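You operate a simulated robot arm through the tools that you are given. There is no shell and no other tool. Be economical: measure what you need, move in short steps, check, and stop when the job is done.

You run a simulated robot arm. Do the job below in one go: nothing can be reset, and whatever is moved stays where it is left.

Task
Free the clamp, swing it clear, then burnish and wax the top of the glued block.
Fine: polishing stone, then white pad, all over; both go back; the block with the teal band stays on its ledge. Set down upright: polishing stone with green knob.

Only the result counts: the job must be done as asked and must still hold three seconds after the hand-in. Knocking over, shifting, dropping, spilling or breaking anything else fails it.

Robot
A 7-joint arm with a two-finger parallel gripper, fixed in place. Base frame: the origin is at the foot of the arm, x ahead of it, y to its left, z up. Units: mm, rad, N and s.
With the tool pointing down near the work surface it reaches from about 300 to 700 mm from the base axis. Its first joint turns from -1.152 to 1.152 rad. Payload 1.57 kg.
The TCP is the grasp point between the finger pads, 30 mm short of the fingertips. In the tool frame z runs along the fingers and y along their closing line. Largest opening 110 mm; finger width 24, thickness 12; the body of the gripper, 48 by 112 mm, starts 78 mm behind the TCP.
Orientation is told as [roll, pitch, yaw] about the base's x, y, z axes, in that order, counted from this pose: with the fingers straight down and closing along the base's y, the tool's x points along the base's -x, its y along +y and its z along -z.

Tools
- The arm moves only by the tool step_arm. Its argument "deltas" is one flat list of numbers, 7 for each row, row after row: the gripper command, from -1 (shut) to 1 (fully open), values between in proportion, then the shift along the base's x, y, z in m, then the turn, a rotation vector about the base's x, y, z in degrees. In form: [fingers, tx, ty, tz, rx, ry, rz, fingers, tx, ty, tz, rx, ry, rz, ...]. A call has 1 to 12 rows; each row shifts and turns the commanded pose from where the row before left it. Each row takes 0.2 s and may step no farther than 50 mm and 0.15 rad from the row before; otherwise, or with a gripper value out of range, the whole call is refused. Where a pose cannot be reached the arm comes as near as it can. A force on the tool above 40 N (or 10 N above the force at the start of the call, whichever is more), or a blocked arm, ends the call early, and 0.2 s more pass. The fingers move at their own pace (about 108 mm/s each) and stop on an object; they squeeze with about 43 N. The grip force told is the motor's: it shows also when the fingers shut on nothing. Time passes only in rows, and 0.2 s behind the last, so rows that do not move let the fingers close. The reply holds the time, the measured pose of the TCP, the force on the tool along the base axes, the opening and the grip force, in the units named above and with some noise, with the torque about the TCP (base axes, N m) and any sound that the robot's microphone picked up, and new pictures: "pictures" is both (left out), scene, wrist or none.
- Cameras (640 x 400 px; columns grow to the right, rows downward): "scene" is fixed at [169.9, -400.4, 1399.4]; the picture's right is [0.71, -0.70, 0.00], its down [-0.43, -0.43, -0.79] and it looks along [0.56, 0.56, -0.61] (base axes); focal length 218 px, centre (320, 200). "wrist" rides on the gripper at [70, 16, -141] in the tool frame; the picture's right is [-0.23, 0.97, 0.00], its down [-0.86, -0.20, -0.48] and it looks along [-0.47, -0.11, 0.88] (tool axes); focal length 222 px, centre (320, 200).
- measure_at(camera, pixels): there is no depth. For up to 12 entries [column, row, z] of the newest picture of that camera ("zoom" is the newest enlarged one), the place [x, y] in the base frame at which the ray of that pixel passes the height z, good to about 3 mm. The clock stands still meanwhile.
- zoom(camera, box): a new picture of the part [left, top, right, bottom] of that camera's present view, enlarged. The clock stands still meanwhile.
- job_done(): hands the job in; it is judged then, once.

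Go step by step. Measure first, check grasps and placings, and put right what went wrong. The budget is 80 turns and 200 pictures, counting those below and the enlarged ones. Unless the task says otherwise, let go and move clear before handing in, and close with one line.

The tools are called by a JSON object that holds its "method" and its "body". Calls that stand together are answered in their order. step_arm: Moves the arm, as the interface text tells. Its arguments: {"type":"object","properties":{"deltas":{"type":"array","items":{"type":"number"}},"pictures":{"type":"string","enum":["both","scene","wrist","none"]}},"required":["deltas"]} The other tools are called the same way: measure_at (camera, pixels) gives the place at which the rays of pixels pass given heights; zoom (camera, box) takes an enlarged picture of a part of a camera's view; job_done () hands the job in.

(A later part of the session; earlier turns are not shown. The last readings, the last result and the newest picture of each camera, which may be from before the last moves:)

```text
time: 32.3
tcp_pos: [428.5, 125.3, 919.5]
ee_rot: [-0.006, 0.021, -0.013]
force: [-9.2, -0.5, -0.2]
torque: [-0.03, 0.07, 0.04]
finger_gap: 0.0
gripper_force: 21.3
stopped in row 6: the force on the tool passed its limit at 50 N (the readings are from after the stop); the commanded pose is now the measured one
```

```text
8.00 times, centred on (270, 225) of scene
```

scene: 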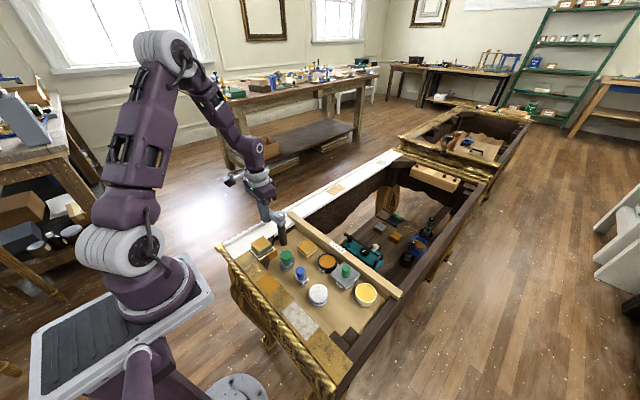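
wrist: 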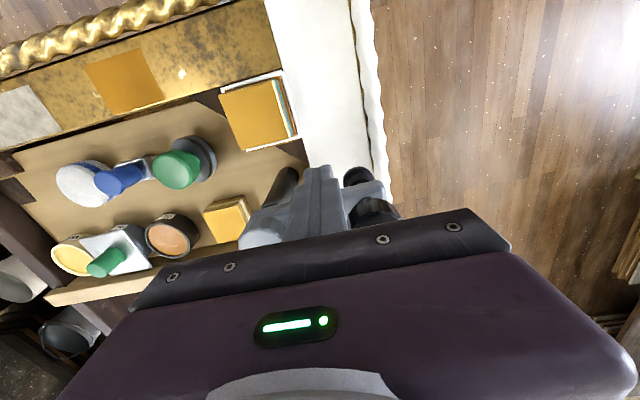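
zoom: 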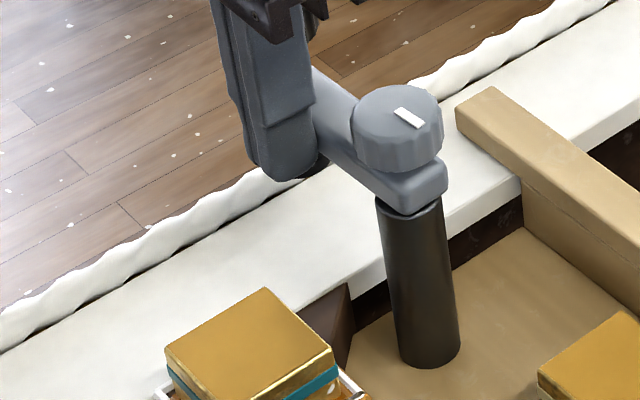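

The arm reached its stop at about 90° and is clear. I'll back off, rise, and hover over the polishing stone.

{"method": "step_arm", "body": {"deltas": [-1, -0.012, 0, 0.005, 0, 0, 0, -1, -0.01, -0.005, 0.04, 0, 0, 0, 0, -0.01, -0.025, 0.03, 0, 0, 0, 0.3, 0, -0.045, 0, 0, 0, 0, 0.3, 0, -0.045, -0.01, 0, 0, 0, 0.3, 0, -0.023, -0.02, 0, 0, 0, 0.3, 0.003, 0, -0.02, 0, 0, 0], "pictures": "both"}}

{"method": "zoom", "body": {"camera": "wrist", "box": [200, 80, 440, 230]}}

{"method": "zoom", "body": {"camera": "scene", "box": [240, 230, 320, 280]}}

```text
time: 33.9
tcp_pos: [397.6, -20.1, 944.4]
ee_rot: [-0.006, 0.016, -0.013]
force: [-0.7, -0.9, 0.2]
torque: [0.01, -0.01, -0.01]
finger_gap: 71.4
gripper_force: 0.0
```

scene: 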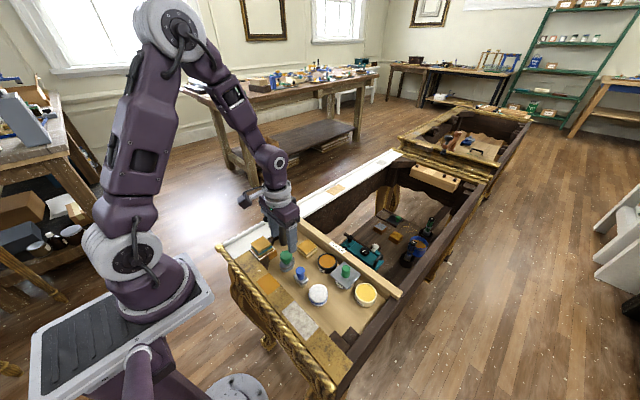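
wrist: 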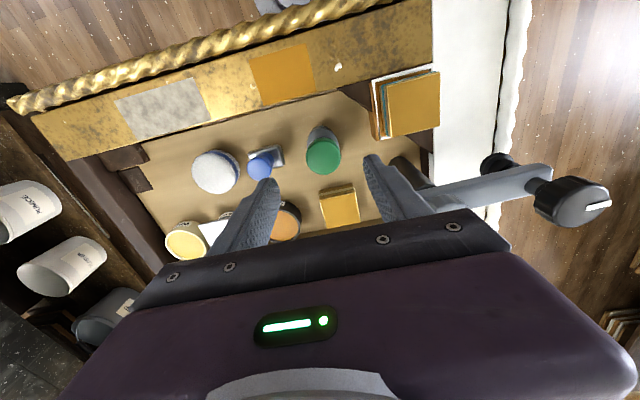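

```text
2.67 times, centred on (320, 155) of wrist
```

zoom: 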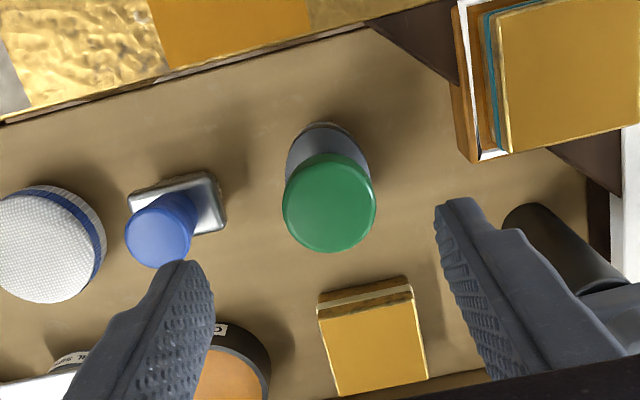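

```text
8.00 times, centred on (280, 255) of scene
```

zoom: 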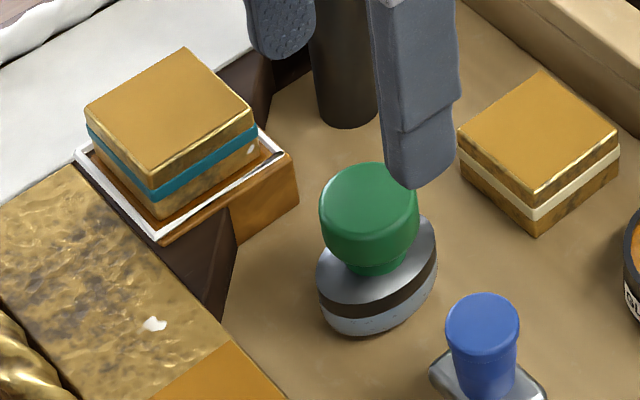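

{"method": "measure_at", "body": {"camera": "scene", "pixels": [[285.75, 255, 830], [285.75, 255, 850], [286.8, 263.9, 810], [286.8, 263.9, 830], [287, 271.5, 790], [287, 271.5, 770]]}}

{"method": "measure_at", "body": {"camera": "wrist", "pixels": [[323.7, 150, 830], [323.7, 150, 850], [306, 150, 845], [341, 150, 845], [322.5, 127, 780], [322.5, 127, 800]]}}

```text
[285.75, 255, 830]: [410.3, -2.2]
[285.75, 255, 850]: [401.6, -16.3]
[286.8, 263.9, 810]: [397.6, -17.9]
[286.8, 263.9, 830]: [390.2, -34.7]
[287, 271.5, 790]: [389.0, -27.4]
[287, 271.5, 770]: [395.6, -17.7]
```

```text
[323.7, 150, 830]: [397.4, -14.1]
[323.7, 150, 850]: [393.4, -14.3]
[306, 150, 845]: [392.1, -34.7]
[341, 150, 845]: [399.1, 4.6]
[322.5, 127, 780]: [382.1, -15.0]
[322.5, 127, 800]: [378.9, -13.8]
```

Stone knob top ≈848 at (397,−15), Ø≈38, base top ≈815. I'll level the tool, open to ~55 mm to stay clear of the blue brush, descend to TCP 849 and check.

{"method": "step_arm", "body": {"deltas": [0, 0, 0.005, -0.02, 0.34, -0.92, 0.74, 0, 0, 0, -0.025, 0, 0, 0, 0, 0, 0, -0.025, 0, 0, 0, 0, 0, 0, -0.025, 0, 0, 0, 0, 0, 0, 0, 0, 0, 0], "pictures": "both"}}

{"method": "zoom", "body": {"camera": "wrist", "box": [230, 100, 410, 220]}}

{"method": "zoom", "body": {"camera": "scene", "box": [240, 230, 320, 280]}}

```text
time: 35.1
tcp_pos: [399.2, -14.5, 850.7]
ee_rot: [0.0, 0.001, -0.001]
force: [-0.1, -0.7, -0.7]
torque: [0.0, 0.0, 0.01]
finger_gap: 54.9
gripper_force: 0.1
```

scene: 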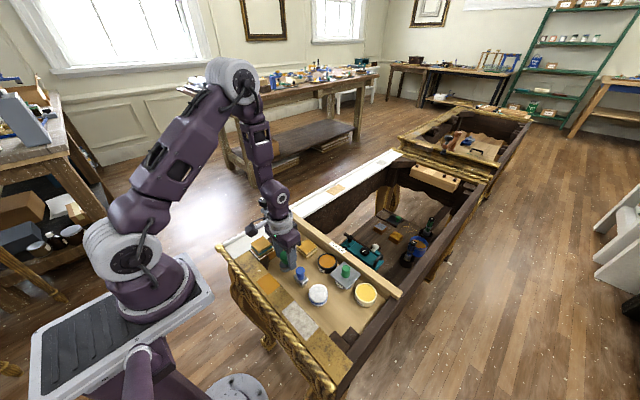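
wrist: 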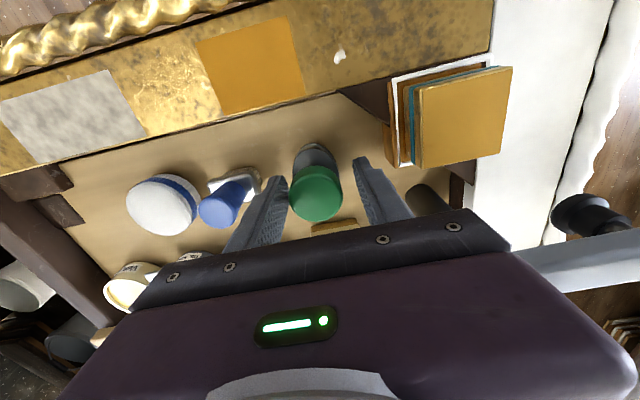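

```text
3.33 times, centred on (320, 160) of wrist
```

zoom: 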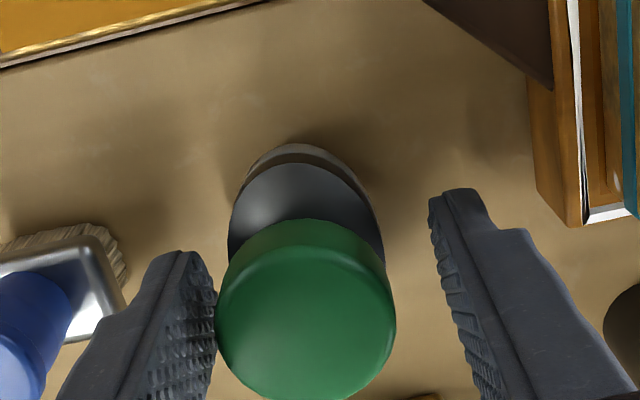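

```text
8.00 times, centred on (280, 255) of scene
```

zoom: 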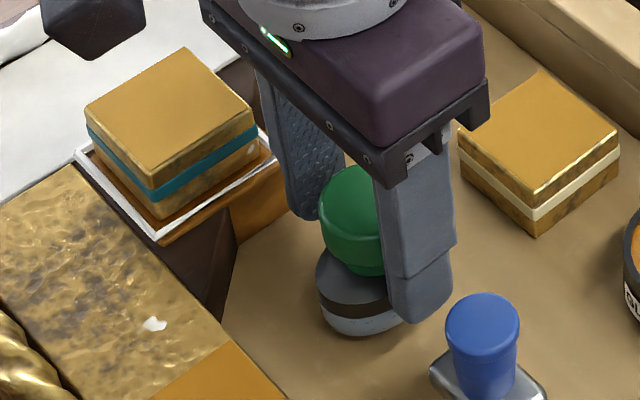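

{"method": "measure_at", "body": {"camera": "wrist", "pixels": [[315.6, 191, 848], [289.5, 188, 840], [342.5, 188, 840]]}}

```text
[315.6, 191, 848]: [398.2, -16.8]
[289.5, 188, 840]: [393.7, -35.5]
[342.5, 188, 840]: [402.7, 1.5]
```

Knob centre is at y≈−17; I'll shift −2.5 mm and close.

{"method": "step_arm", "body": {"deltas": [0, -0.001, -0.0025, 0, 0, 0, 0, 0, 0, 0, 0, 0, 0, 0, -1, 0, 0, 0, 0, 0, 0, -1, 0, 0, 0, 0, 0, 0, -1, 0, 0, 0, 0, 0, 0], "pictures": "none"}}

{"method": "step_arm", "body": {"deltas": [-1, 0, 0, 0.01, 0, 0, 0, -1, 0, 0, 0.03, 0, 0, 0, -1, 0, 0, 0.03, 0, 0, 0, -1, 0, 0, 0, 0, 0, 0], "pictures": "both"}}

{"method": "zoom", "body": {"camera": "scene", "box": [250, 215, 330, 265]}}

{"method": "zoom", "body": {"camera": "wrist", "box": [230, 100, 410, 220]}}

```text
time: 36.3
tcp_pos: [399.0, -17.8, 849.7]
ee_rot: [0.001, 0.001, 0.001]
force: [-0.2, -0.2, -0.5]
torque: [-0.01, -0.03, 0.0]
finger_gap: 37.1
gripper_force: 43.1
```

```text
time: 37.3
tcp_pos: [397.3, -16.6, 919.5]
ee_rot: [0.0, 0.001, -0.001]
force: [0.3, -0.3, -1.4]
torque: [0.03, -0.01, -0.04]
finger_gap: 36.8
gripper_force: 43.1
```

scene: 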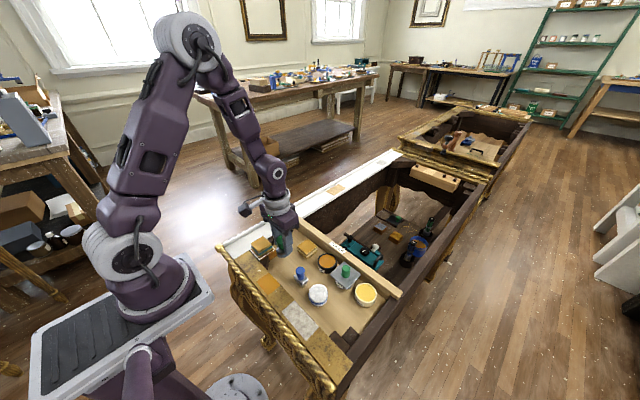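
wrist: 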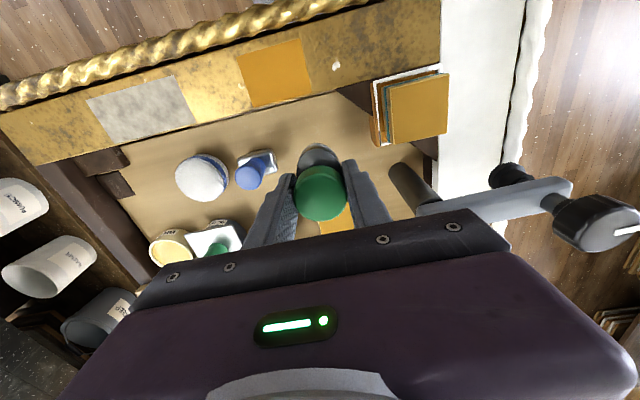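

```text
8.00 times, centred on (290, 240) of scene
```

zoom: 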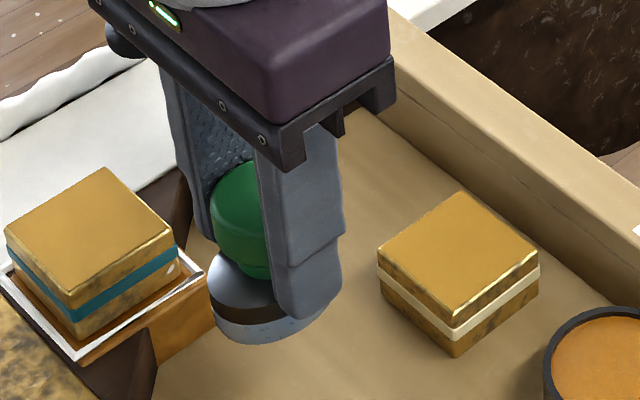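

```text
3.33 times, centred on (320, 160) of wrist
```

zoom: 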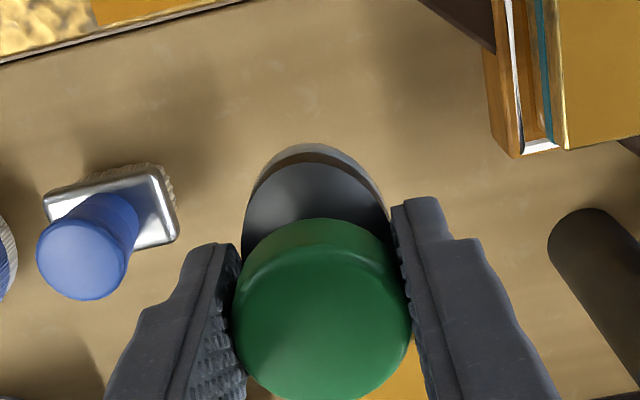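

The stone is held firmly (home TCP ≈(398,−17.5,850)). I'll lift, move over the block centre (373,79) and approach.

{"method": "step_arm", "body": {"deltas": [-1, 0, 0, 0.04, 0, 0, 0, -1, -0.008, 0.032, 0, 0, 0, 0, -1, -0.008, 0.032, 0, 0, 0, 0, -1, -0.008, 0.031, 0, 0, 0, 0, -1, 0, 0, -0.015, 0, 0, 0, -1, 0, 0, -0.01, 0, 0, 0, -1, 0, 0, 0, 0, 0, 0], "pictures": "both"}}

{"method": "zoom", "body": {"camera": "scene", "box": [230, 205, 310, 255]}}

{"method": "zoom", "body": {"camera": "wrist", "box": [230, 100, 410, 220]}}

```text
time: 38.9
tcp_pos: [375.3, 81.1, 935.0]
ee_rot: [0.002, 0.0, 0.0]
force: [0.1, -0.4, -2.1]
torque: [0.0, -0.04, 0.01]
finger_gap: 36.9
gripper_force: 42.7
```

scene: 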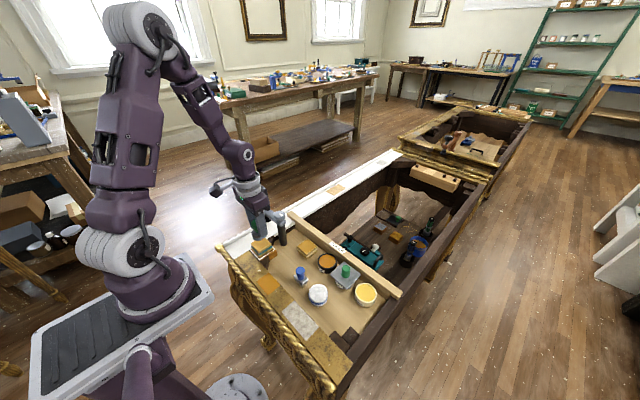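
wrist: 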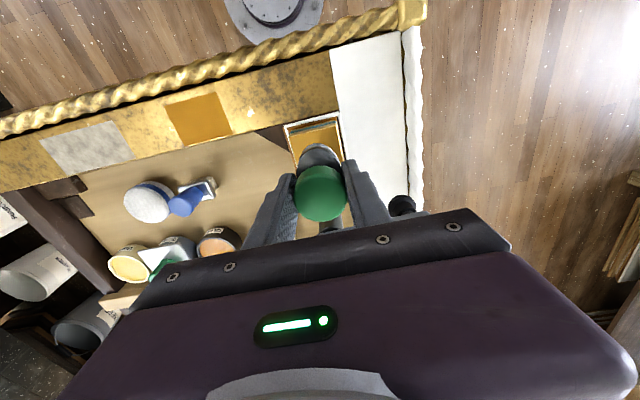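

```text
8.00 times, centred on (270, 230) of scene
```

zoom: 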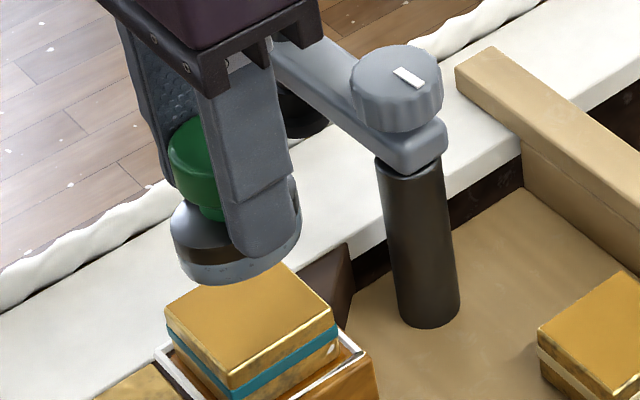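

```text
3.33 times, centred on (320, 160) of wrist
```

zoom: 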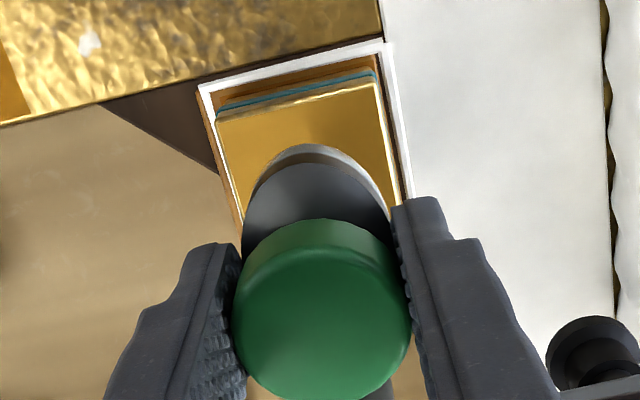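

I'll lower in 3 mm steps while checking the corners of the block.

{"method": "measure_at", "body": {"camera": "wrist", "pixels": [[289.1, 136.6, 849], [336.9, 125.5, 849]]}}

{"method": "step_arm", "body": {"deltas": [-1, -0.002, -0.002, -0.003, 0, 0, 0, -1, 0, 0, -0.003, 0, 0, 0, -1, 0, 0, -0.003, 0, 0, 0, -1, 0, 0, -0.003, 0, 0, 0, -1, 0, 0, -0.003, 0, 0, 0], "pictures": "none"}}

```text
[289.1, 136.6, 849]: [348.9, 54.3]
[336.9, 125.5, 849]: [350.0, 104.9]
```

```text
time: 40.1
tcp_pos: [371.7, 78.5, 920.2]
ee_rot: [0.002, 0.0, 0.001]
force: [-0.2, 0.2, -0.4]
torque: [0.0, -0.01, -0.02]
finger_gap: 36.9
gripper_force: 42.8
```

{"method": "step_arm", "body": {"deltas": [-1, 0.002, 0.001, -0.002, 0, 0, 0, -1, 0, 0, -0.002, 0, 0, 0, -1, 0, 0, 0, 0, 0, 0], "pictures": "none"}}

{"method": "zoom", "body": {"camera": "scene", "box": [230, 205, 310, 255]}}

```text
time: 40.9
tcp_pos: [374.9, 78.2, 914.9]
ee_rot: [0.001, 0.001, 0.0]
force: [-0.3, 0.1, -1.6]
torque: [-0.01, -0.02, 0.02]
finger_gap: 36.9
gripper_force: 43.3
```

```text
8.00 times, centred on (270, 230) of scene
```

zoom: 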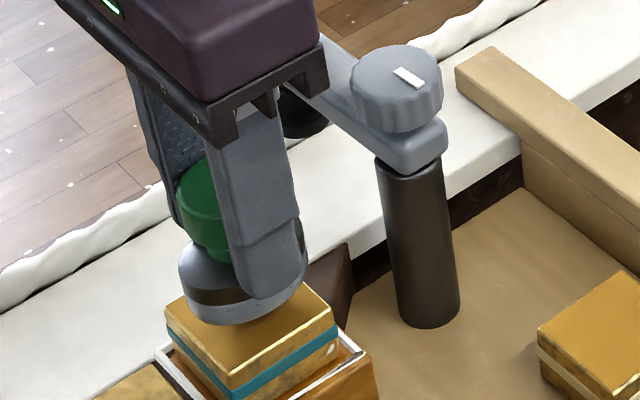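

Close to the surface but no load yet; I'll continue down in 1 mm steps.

{"method": "step_arm", "body": {"deltas": [-1, 0, 0, -0.002, 0, 0, 0, -1, 0, 0, -0.001, 0, 0, 0, -1, 0, 0, -0.001, 0, 0, 0, -1, 0, 0, 0, 0, 0, 0], "pictures": "none"}}

```text
time: 41.9
tcp_pos: [374.8, 79.3, 911.0]
ee_rot: [0.0, -0.001, 0.001]
force: [1.2, -1.9, 17.1]
torque: [-0.19, -0.03, 0.03]
finger_gap: 36.8
gripper_force: 43.3
```

Contact with 17 N at TCP 911. I'll ease off half a millimetre and start a serpentine over the top (±14 mm).

{"method": "step_arm", "body": {"deltas": [-1, -0.007, -0.007, 0.0005, 0, 0, 0, -1, -0.007, -0.007, 0, 0, 0, 0, -1, 0.007, 0, 0, 0, 0, 0, -1, 0.007, 0, 0, 0, 0, 0, -1, 0.007, 0, 0, 0, 0, 0, -1, 0.007, 0, 0, 0, 0, 0, -1, 0, 0.007, 0, 0, 0, 0, -1, -0.007, 0, 0, 0, 0, 0, -1, -0.007, 0, 0, 0, 0, 0, -1, -0.007, 0, 0, 0, 0, 0, -1, -0.007, 0, 0, 0, 0, 0, -1, 0, 0.007, 0, 0, 0, 0], "pictures": "scene"}}

{"method": "zoom", "body": {"camera": "scene", "box": [230, 205, 310, 255]}}

```text
time: 44.5
tcp_pos: [359.7, 79.5, 911.4]
ee_rot: [0.002, 0.003, 0.001]
force: [-0.1, -0.5, -0.9]
torque: [0.01, -0.01, 0.01]
finger_gap: 37.0
gripper_force: 43.1
```

scene: 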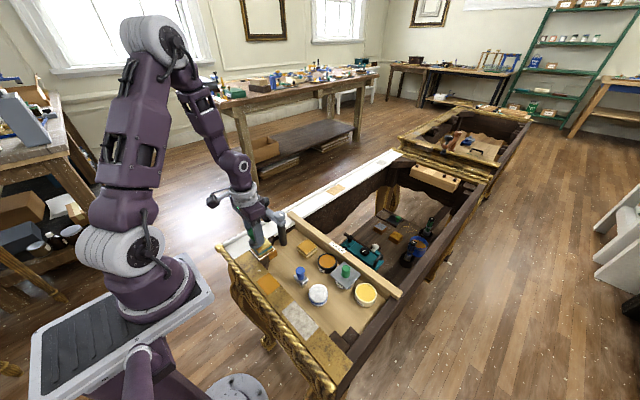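

```text
8.00 times, centred on (270, 230) of scene
```

zoom: 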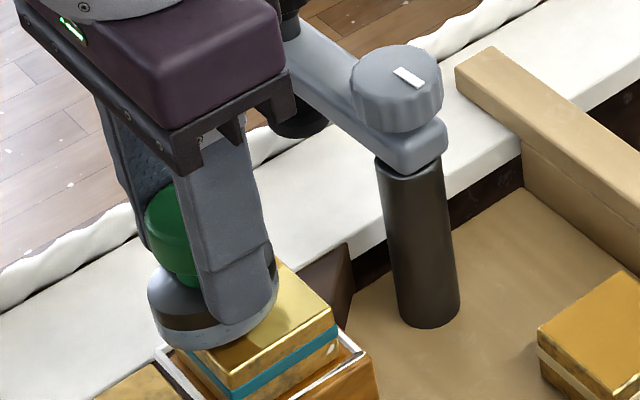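

The part already covered has turned glossier, so it works. Load has dropped to zero, so I'll press 0.7 mm lower and continue.

{"method": "step_arm", "body": {"deltas": [-1, 0.007, 0, -0.0007, 0, 0, 0, -1, 0.007, 0, 0, 0, 0, 0, -1, 0.007, 0, 0, 0, 0, 0, -1, 0.007, 0, 0, 0, 0, 0, -1, 0, 0.007, 0, 0, 0, 0, -1, -0.007, 0, 0, 0, 0, 0, -1, -0.007, 0, 0, 0, 0, 0, -1, -0.007, 0, 0, 0, 0, 0, -1, -0.007, 0, 0, 0, 0, 0, -1, 0, 0.007, 0, 0, 0, 0], "pictures": "none"}}

{"method": "step_arm", "body": {"deltas": [-1, 0.007, 0, 0, 0, 0, 0, -1, 0.007, 0, 0, 0, 0, 0, -1, 0.007, 0, 0, 0, 0, 0, -1, 0.007, 0, 0, 0, 0, 0, -1, 0, -0.009, 0, 0, 0, 0, -1, 0, -0.009, 0, 0, 0, 0, -1, 0, -0.01, 0, 0, 0, 0], "pictures": "scene"}}

{"method": "zoom", "body": {"camera": "scene", "box": [230, 205, 310, 255]}}

```text
time: 46.7
tcp_pos: [358.9, 93.5, 910.4]
ee_rot: [0.0, 0.002, -0.002]
force: [0.8, -9.6, 25.8]
torque: [-0.92, -0.12, -0.05]
finger_gap: 36.9
gripper_force: 42.6
```

```text
time: 48.3
tcp_pos: [388.6, 64.7, 911.7]
ee_rot: [0.001, 0.001, 0.001]
force: [-1.0, 1.0, 2.2]
torque: [0.06, 0.09, -0.03]
finger_gap: 37.0
gripper_force: 43.3
```

scene: 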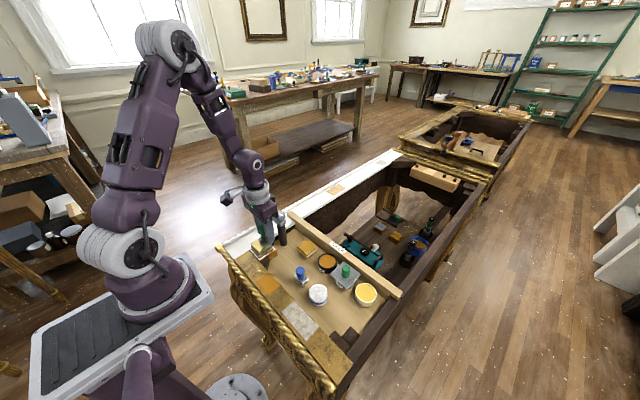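

```text
8.00 times, centred on (270, 230) of scene
```

zoom: 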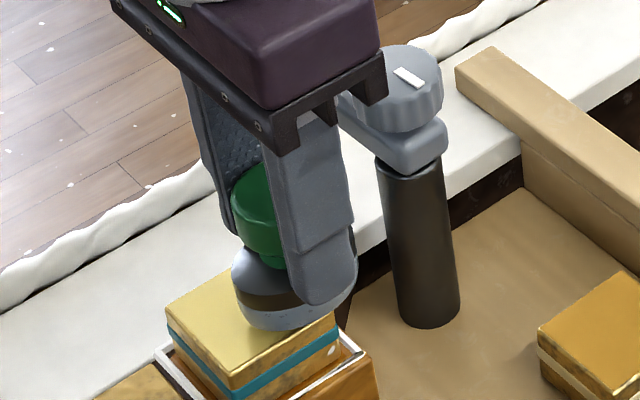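

Most of the top is shiny now. I'll redo the −y edge slightly lower, then lift and inspect.

{"method": "step_arm", "body": {"deltas": [-1, 0, 0, -0.0007, 0, 0, 0, -1, -0.007, 0, 0, 0, 0, 0, -1, -0.007, 0, 0, 0, 0, 0, -1, -0.007, 0, 0, 0, 0, 0, -1, -0.007, 0, 0, 0, 0, 0, -1, 0, 0.007, 0, 0, 0, 0, -1, 0.007, 0.001, 0, 0, 0, 0, -1, 0.007, 0, 0, 0, 0, 0, -1, 0.007, 0, 0, 0, 0, 0, -1, 0.007, 0, 0, 0, 0, 0], "pictures": "none"}}

{"method": "step_arm", "body": {"deltas": [-1, 0, 0, 0.02, 0, 0, 0, -1, 0, 0, 0.03, 0, 0, 0, -1, 0.01, -0.035, 0.02, 0, 0, 0, -1, 0, -0.04, 0, 0, 0, 0, -1, 0, 0, 0, 0, 0, 0], "pictures": "both"}}

{"method": "zoom", "body": {"camera": "scene", "box": [235, 220, 283, 250]}}

{"method": "zoom", "body": {"camera": "wrist", "box": [360, 40, 480, 120]}}

```text
time: 49.8
tcp_pos: [360.0, 71.4, 908.0]
ee_rot: [-0.004, 0.009, -0.003]
force: [-2.7, -4.8, 26.5]
torque: [-0.17, -0.09, -0.01]
finger_gap: 36.9
gripper_force: 42.8
stopped in row 7: the force on the tool passed its limit at 45 N (the readings are from after the stop); the commanded pose is now the measured one
```

```text
time: 51.0
tcp_pos: [370.2, -5.5, 979.7]
ee_rot: [-0.003, 0.01, -0.003]
force: [-0.2, -0.4, -0.5]
torque: [-0.04, -0.01, 0.01]
finger_gap: 37.1
gripper_force: 43.2
```

scene: 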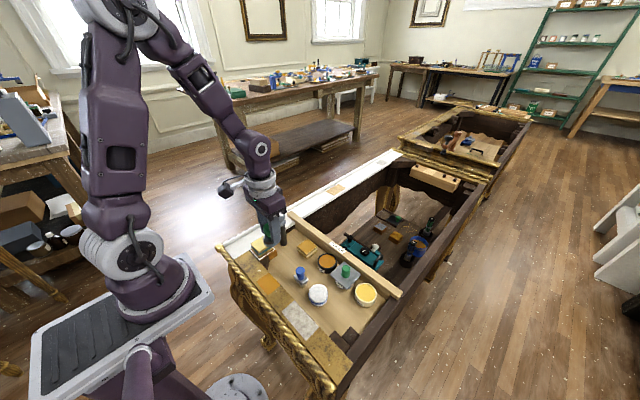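
wrist: 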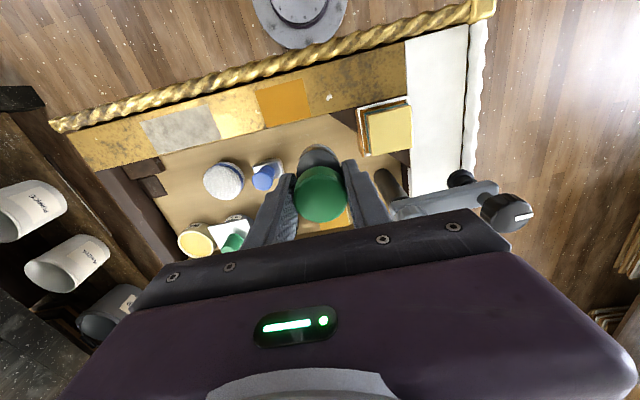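

```text
13.33 times, centred on (259, 235) of scene
```

zoom: 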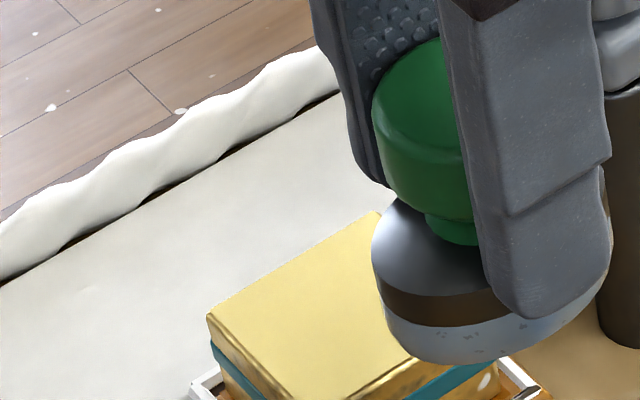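

```text
5.00 times, centred on (420, 80) of wrist
```

zoom: 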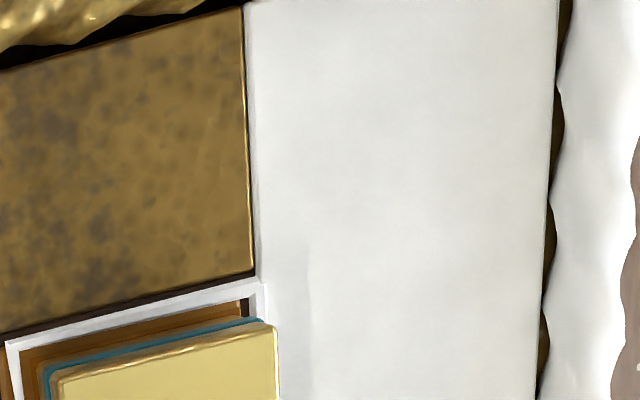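

{"method": "zoom", "body": {"camera": "wrist", "box": [345, 90, 425, 160]}}

{"method": "zoom", "body": {"camera": "scene", "box": [248, 230, 280, 250]}}

```text
5.71 times, centred on (385, 125) of wrist
```

zoom: 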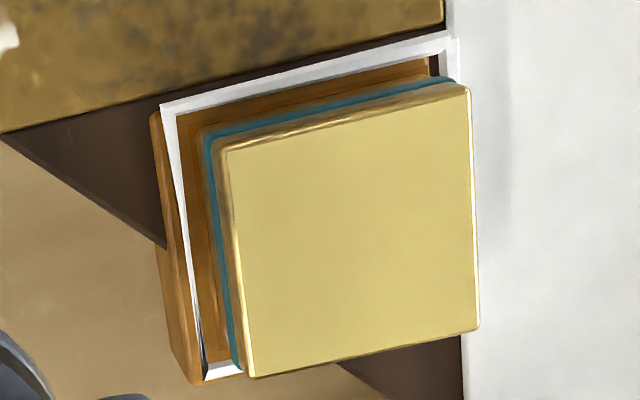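

```text
16.00 times, centred on (264, 240) of scene
```

zoom: 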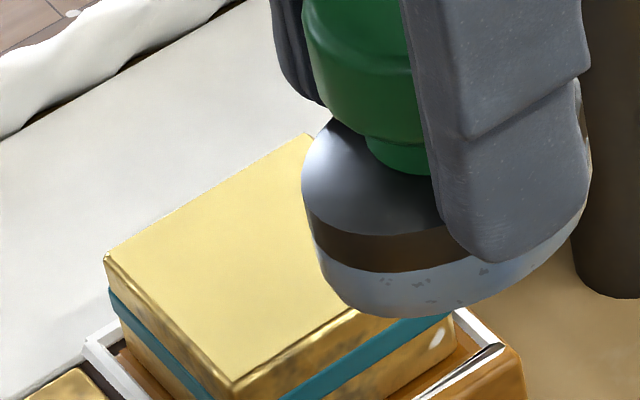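

The top is evenly bright (wrist zoom), and the block corner is still at its old pixel. Now the stone goes back home at (398,−17.5).

{"method": "step_arm", "body": {"deltas": [-1, 0.014, -0.006, -0.01, 0.2, -0.55, 0.2, -1, 0.014, -0.006, -0.02, 0, 0, 0, -1, 0, 0, -0.03, 0, 0, 0, -1, 0, 0, -0.03, 0, 0, 0, -1, 0, 0, -0.025, 0, 0, 0, -1, 0, 0, -0.006, 0, 0, 0, -1, 0, 0, -0.003, 0, 0, 0, -1, 0, 0, 0, 0, 0, 0], "pictures": "scene"}}

{"method": "zoom", "body": {"camera": "scene", "box": [240, 230, 320, 280]}}

```text
time: 52.8
tcp_pos: [397.6, -15.0, 857.1]
ee_rot: [0.001, 0.0, 0.002]
force: [-0.2, -0.1, -0.1]
torque: [0.0, 0.0, -0.01]
finger_gap: 36.8
gripper_force: 42.8
```

scene: 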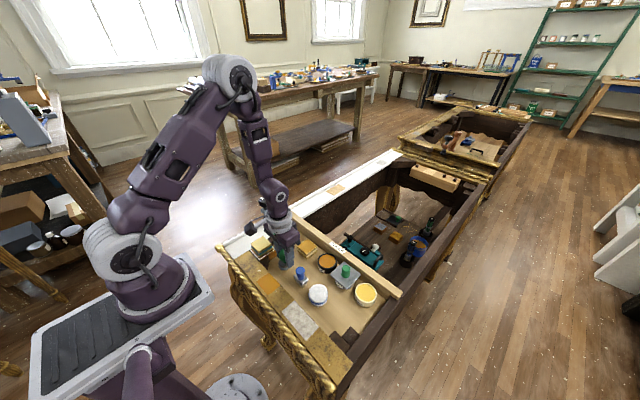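

```text
8.00 times, centred on (280, 255) of scene
```

zoom: 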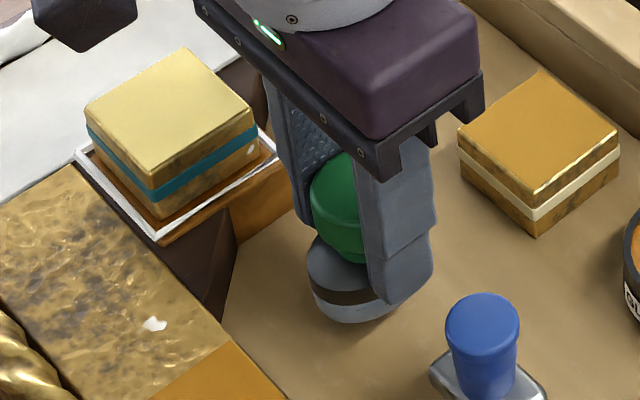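

{"method": "step_arm", "body": {"deltas": [-1, 0.001, -0.002, -0.004, 0, 0, 0, -1, 0, 0, -0.002, 0, 0, 0, -1, 0, 0, -0.001, 0, 0, 0, -1, 0, 0, 0, 0, 0, 0], "pictures": "none"}}

```text
time: 53.8
tcp_pos: [399.0, -16.1, 849.8]
ee_rot: [0.003, 0.003, 0.001]
force: [-0.9, -2.3, 9.1]
torque: [-0.16, 0.22, -0.01]
finger_gap: 36.6
gripper_force: 42.8
```

The stone is on the floor (9 N). I'll release and rise straight up.

{"method": "step_arm", "body": {"deltas": [-0.1, 0, 0, 0, 0, 0, 0, 0, 0, 0, 0, 0, 0, 0, 0, 0, 0, 0.02, 0, 0, 0, 0, 0, 0, 0.04, 0, 0, 0, 0, 0, 0, 0.04, 0, 0, 0, 0, 0, -0.045, 0, 0, 0, 0, 0.2, 0, -0.045, 0, 0, 0, 0, 0.5, -0.003, -0.045, 0, 0, 0, 0, 0.5, 0, -0.01, 0, 0, 0, 0], "pictures": "both"}}

{"method": "zoom", "body": {"camera": "scene", "box": [250, 235, 346, 305]}}

{"method": "zoom", "body": {"camera": "wrist", "box": [230, 80, 470, 230]}}

```text
time: 55.8
tcp_pos: [394.8, -163.7, 948.6]
ee_rot: [0.001, 0.001, 0.002]
force: [0.6, 0.4, 0.4]
torque: [0.01, -0.01, 0.01]
finger_gap: 82.6
gripper_force: 0.0
```

scene: 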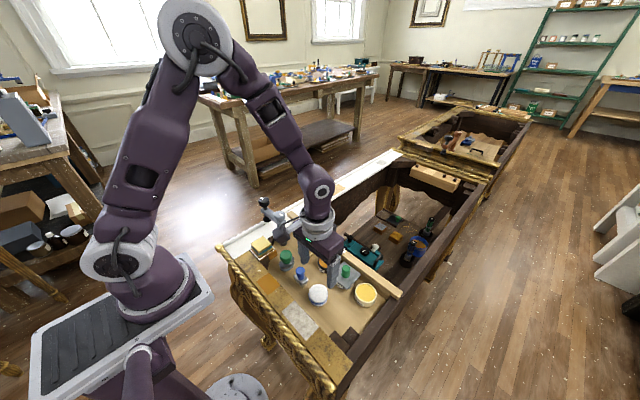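
wrist: 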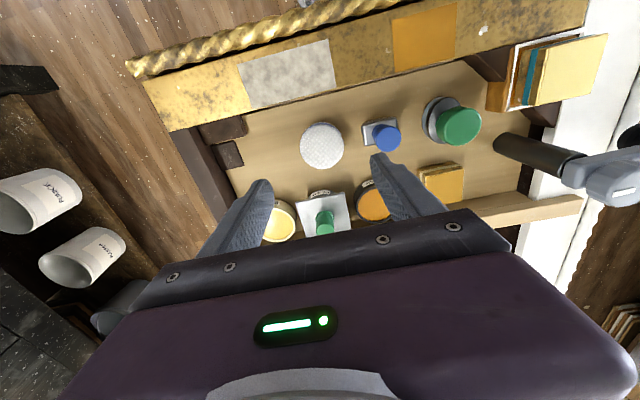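

```text
5.71 times, centred on (298, 270) of scene
```

zoom: 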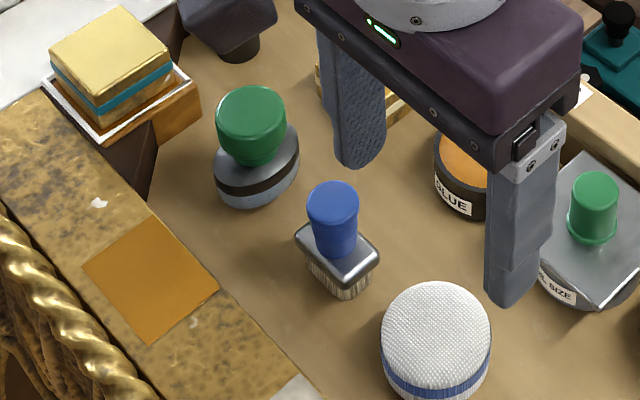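

```text
2.67 times, centred on (350, 155) of wrist
```

zoom: 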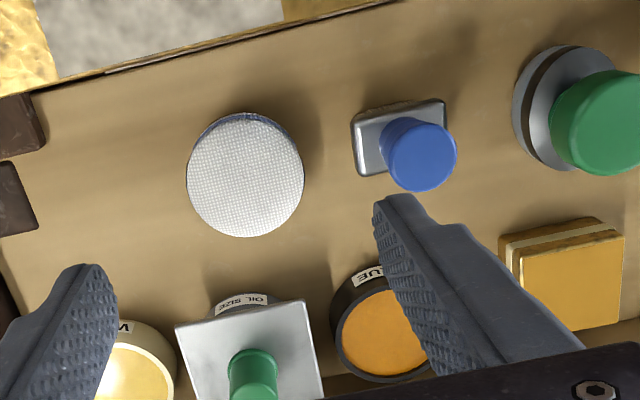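

Stone is upright at home. Now the white pad: measuring its centre and size.

{"method": "measure_at", "body": {"camera": "scene", "pixels": [[318.4, 292.5, 810], [318.4, 292.5, 830], [308.8, 294, 815], [328, 294, 815], [318.4, 306, 780], [318.4, 306, 790]]}}

{"method": "measure_at", "body": {"camera": "wrist", "pixels": [[322, 145.5, 810], [322, 145.5, 830], [300, 145.5, 820], [344.2, 145.5, 820]]}}

```text
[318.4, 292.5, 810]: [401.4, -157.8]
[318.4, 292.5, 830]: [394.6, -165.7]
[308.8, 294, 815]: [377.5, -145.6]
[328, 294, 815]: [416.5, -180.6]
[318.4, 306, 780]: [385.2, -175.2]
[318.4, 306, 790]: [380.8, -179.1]
```

```text
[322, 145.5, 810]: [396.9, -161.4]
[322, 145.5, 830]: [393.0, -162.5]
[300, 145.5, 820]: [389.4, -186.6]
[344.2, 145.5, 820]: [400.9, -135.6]
```

{"method": "measure_at", "body": {"camera": "wrist", "pixels": [[362, 130, 805], [364, 142, 805], [362, 130, 825], [379, 143, 830]]}}

```text
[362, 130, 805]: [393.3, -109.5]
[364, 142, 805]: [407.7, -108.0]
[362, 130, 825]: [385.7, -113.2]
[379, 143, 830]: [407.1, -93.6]
```

Brush plate edge is at y≈−109, leaving ~9 mm for the finger with a 63 mm opening. I'll descend over the pad to TCP 832.

{"method": "step_arm", "body": {"deltas": [0.15, 0.001, 0.0015, -0.02, 0, 0, 0, 0.15, 0, 0, -0.03, 0, 0, 0, 0.15, 0, 0, -0.03, 0, 0, 0, 0.15, 0, 0, -0.025, 0, 0, 0, 0.15, 0, 0, 0, 0, 0, 0], "pictures": "both"}}

{"method": "zoom", "body": {"camera": "wrist", "box": [230, 100, 410, 220]}}

{"method": "zoom", "body": {"camera": "scene", "box": [280, 265, 360, 315]}}

```text
time: 57.0
tcp_pos: [395.2, -161.5, 844.7]
ee_rot: [0.001, 0.0, 0.0]
force: [-0.4, 1.2, 0.8]
torque: [0.0, -0.01, 0.0]
finger_gap: 63.3
gripper_force: 0.0
```

scene: 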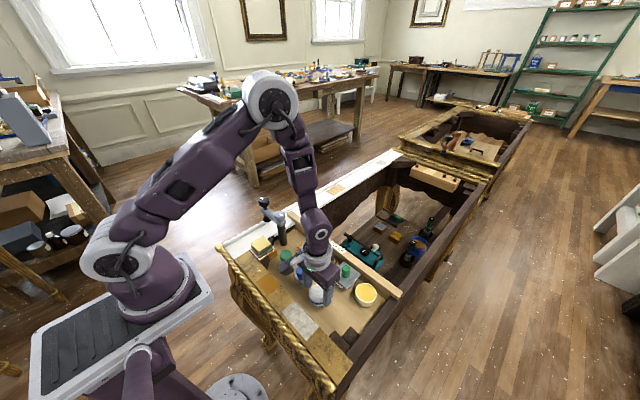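
wrist: 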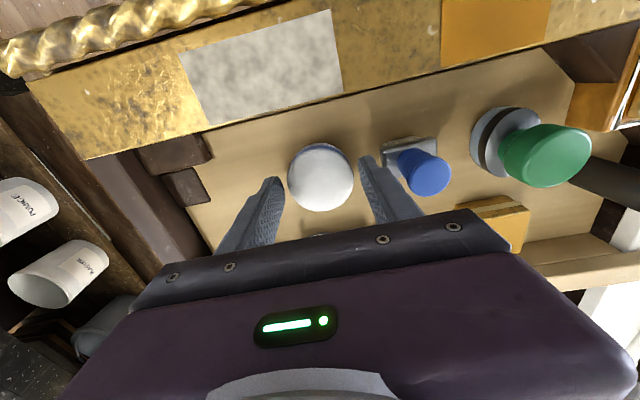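

```text
3.33 times, centred on (320, 160) of wrist
```

zoom: 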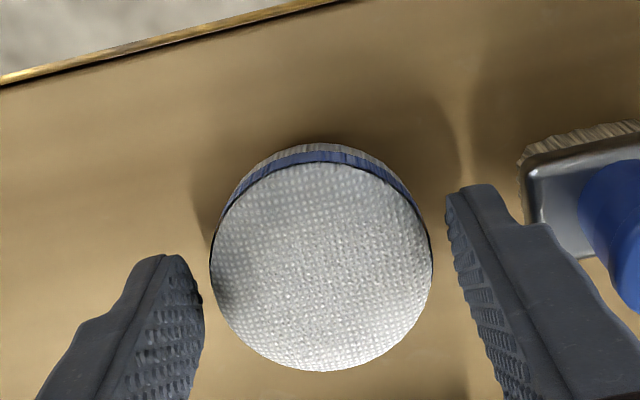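

```text
8.00 times, centred on (320, 290) of scene
```

zoom: 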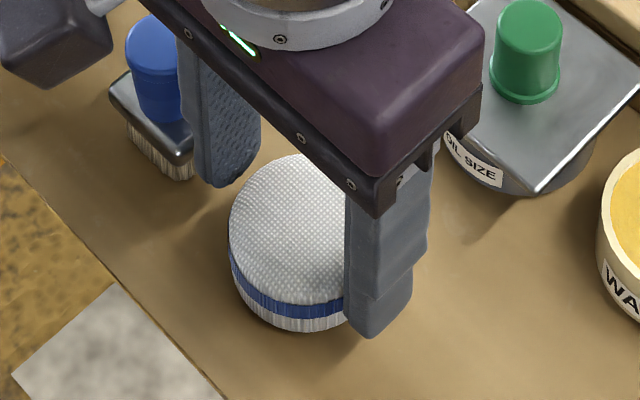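

{"method": "measure_at", "body": {"camera": "wrist", "pixels": [[320.4, 177.5, 815], [320.4, 177.5, 822], [287, 175, 815], [354, 175, 815]]}}

```text
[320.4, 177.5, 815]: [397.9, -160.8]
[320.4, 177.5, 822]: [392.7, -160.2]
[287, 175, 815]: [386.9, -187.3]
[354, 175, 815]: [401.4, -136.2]
```

Centred. I'll go down to 828 and close on the pad.

{"method": "step_arm", "body": {"deltas": [0.15, 0.0005, 0, -0.01, 0, 0, 0, 0.15, 0, 0, -0.006, 0, 0, 0, 0.15, 0, 0, 0, 0, 0, 0, -1, 0, 0, 0, 0, 0, 0, -1, 0, 0, 0, 0, 0, 0, -1, 0, 0, 0, 0, 0, 0], "pictures": "none"}}

{"method": "step_arm", "body": {"deltas": [-1, 0, 0, 0.01, 0, 0, 0, -1, 0, 0, 0.03, 0, 0, 0, -1, 0, 0, 0.04, 0, 0, 0, -1, 0, 0, 0.04, 0, 0, 0], "pictures": "both"}}

{"method": "zoom", "body": {"camera": "scene", "box": [280, 235, 360, 285]}}

```text
time: 58.4
tcp_pos: [397.4, -161.6, 827.7]
ee_rot: [0.002, -0.002, 0.0]
force: [-0.7, -0.4, -0.3]
torque: [0.01, 0.0, 0.01]
finger_gap: 51.2
gripper_force: 42.8
```

```text
time: 59.4
tcp_pos: [398.6, -159.5, 947.4]
ee_rot: [0.001, 0.002, 0.0]
force: [0.2, 0.4, -0.5]
torque: [0.03, 0.01, -0.01]
finger_gap: 51.5
gripper_force: 43.2
```

scene: 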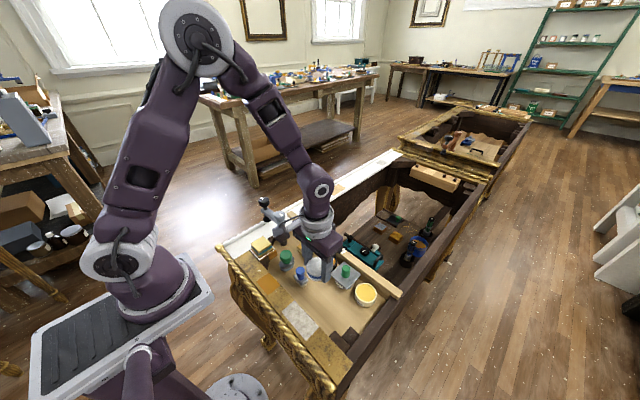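
wrist: 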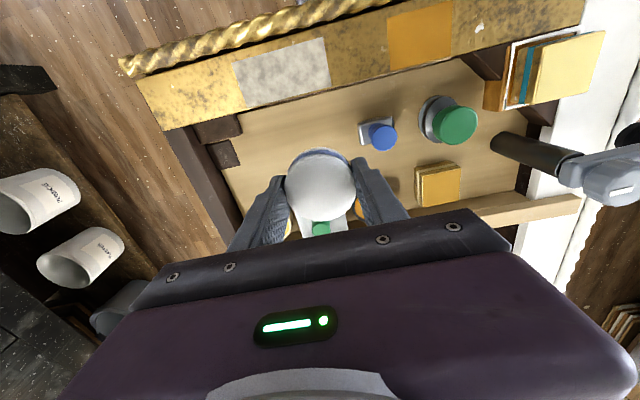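

```text
8.00 times, centred on (320, 260) of scene
```

zoom: 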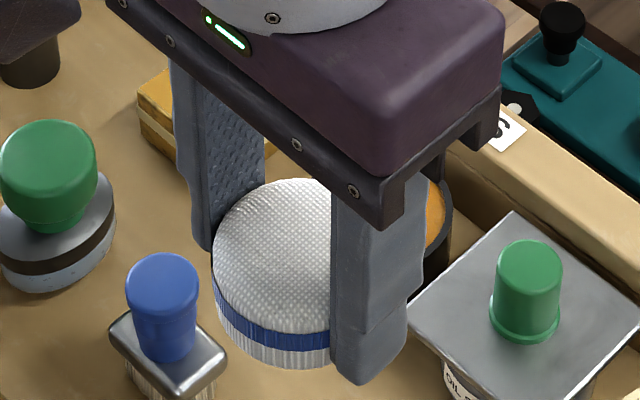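

Pad is gripped (home TCP (397,−161.5,827.7)). I'll carry it over the block centre and lower to just above the surface.

{"method": "step_arm", "body": {"deltas": [-1, -0.004, 0.04, 0.005, 0, 0, 0, -1, -0.004, 0.04, 0, 0, 0, 0, -1, -0.004, 0.04, 0, 0, 0, 0, -1, -0.004, 0.04, 0, 0, 0, 0, -1, -0.004, 0.04, 0, 0, 0, 0, -1, -0.003, 0.04, 0, 0, 0, 0, -1, 0, 0, -0.03, 0, 0, 0, -1, 0, 0, -0.025, 0, 0, 0, -1, 0, 0, 0, 0, 0, 0], "pictures": "scene"}}

{"method": "zoom", "body": {"camera": "scene", "box": [230, 205, 310, 255]}}

```text
time: 61.4
tcp_pos: [373.6, 79.6, 897.1]
ee_rot: [0.002, 0.0, 0.002]
force: [0.4, -0.1, -0.3]
torque: [0.03, 0.0, -0.03]
finger_gap: 51.2
gripper_force: 43.6
```

scene: 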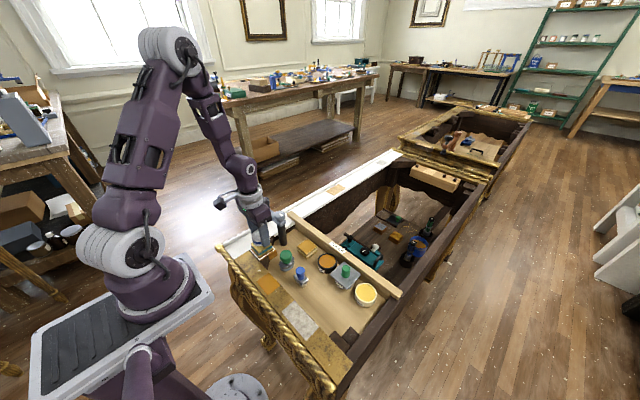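

```text
8.00 times, centred on (270, 230) of scene
```

zoom: 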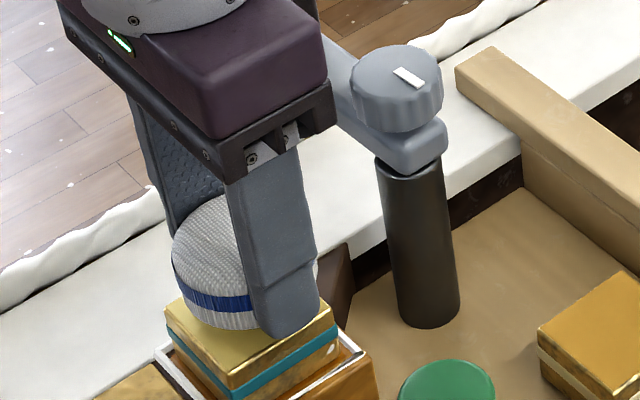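

{"method": "step_arm", "body": {"deltas": [-1, 0, 0, -0.003, 0, 0, 0, -1, 0, 0, -0.002, 0, 0, 0, -1, 0, 0, -0.001, 0, 0, 0, -1, 0, 0, -0.001, 0, 0, 0, -1, 0, 0, 0, 0, 0, 0], "pictures": "none"}}

```text
time: 62.6
tcp_pos: [375.3, 79.2, 889.9]
ee_rot: [0.002, 0.0, 0.0]
force: [-0.1, 0.2, 0.1]
torque: [0.01, 0.05, -0.09]
finger_gap: 51.1
gripper_force: 42.7
```

{"method": "step_arm", "body": {"deltas": [-1, 0, 0, -0.001, 0, 0, 0, -1, 0, 0, 0, 0, 0, 0], "pictures": "none"}}

```text
time: 63.2
tcp_pos: [374.8, 78.5, 888.3]
ee_rot: [0.003, -0.001, 0.002]
force: [0.1, -0.2, 15.7]
torque: [-0.06, 0.09, -0.01]
finger_gap: 51.3
gripper_force: 42.4
```

Contact at 16 N. I'll ease 0.3 mm and begin the serpentine with the pad.

{"method": "step_arm", "body": {"deltas": [-1, -0.007, -0.007, 0.0003, 0, 0, 0, -1, -0.007, -0.007, 0, 0, 0, 0, -1, 0.007, 0, 0, 0, 0, 0, -1, 0.007, 0, 0, 0, 0, 0, -1, 0.007, 0, 0, 0, 0, 0, -1, 0.007, 0, 0, 0, 0, 0, -1, 0, 0.007, 0, 0, 0, 0, -1, -0.007, 0, 0, 0, 0, 0, -1, -0.007, 0, 0, 0, 0, 0, -1, -0.007, 0, 0, 0, 0, 0, -1, -0.007, 0, 0, 0, 0, 0, -1, 0, 0.007, 0, 0, 0, 0], "pictures": "scene"}}

{"method": "zoom", "body": {"camera": "scene", "box": [230, 205, 310, 255]}}

```text
time: 65.8
tcp_pos: [360.3, 76.4, 889.0]
ee_rot: [-0.001, 0.002, 0.001]
force: [-0.8, -6.6, 14.3]
torque: [-0.39, -0.14, -0.08]
finger_gap: 51.2
gripper_force: 42.8
```

scene: 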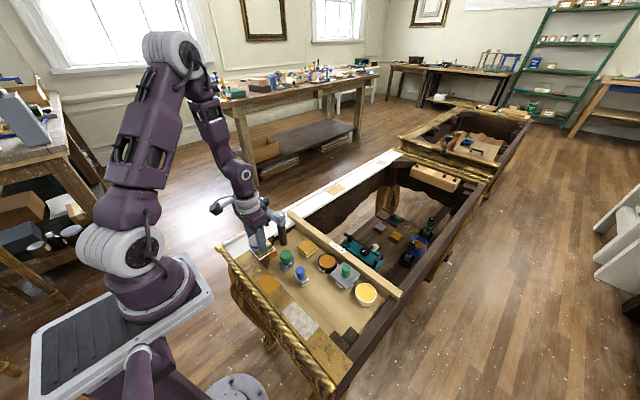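

```text
8.00 times, centred on (270, 230) of scene
```

zoom: 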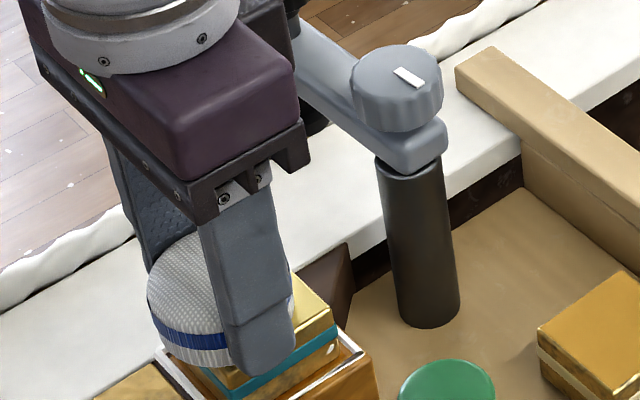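

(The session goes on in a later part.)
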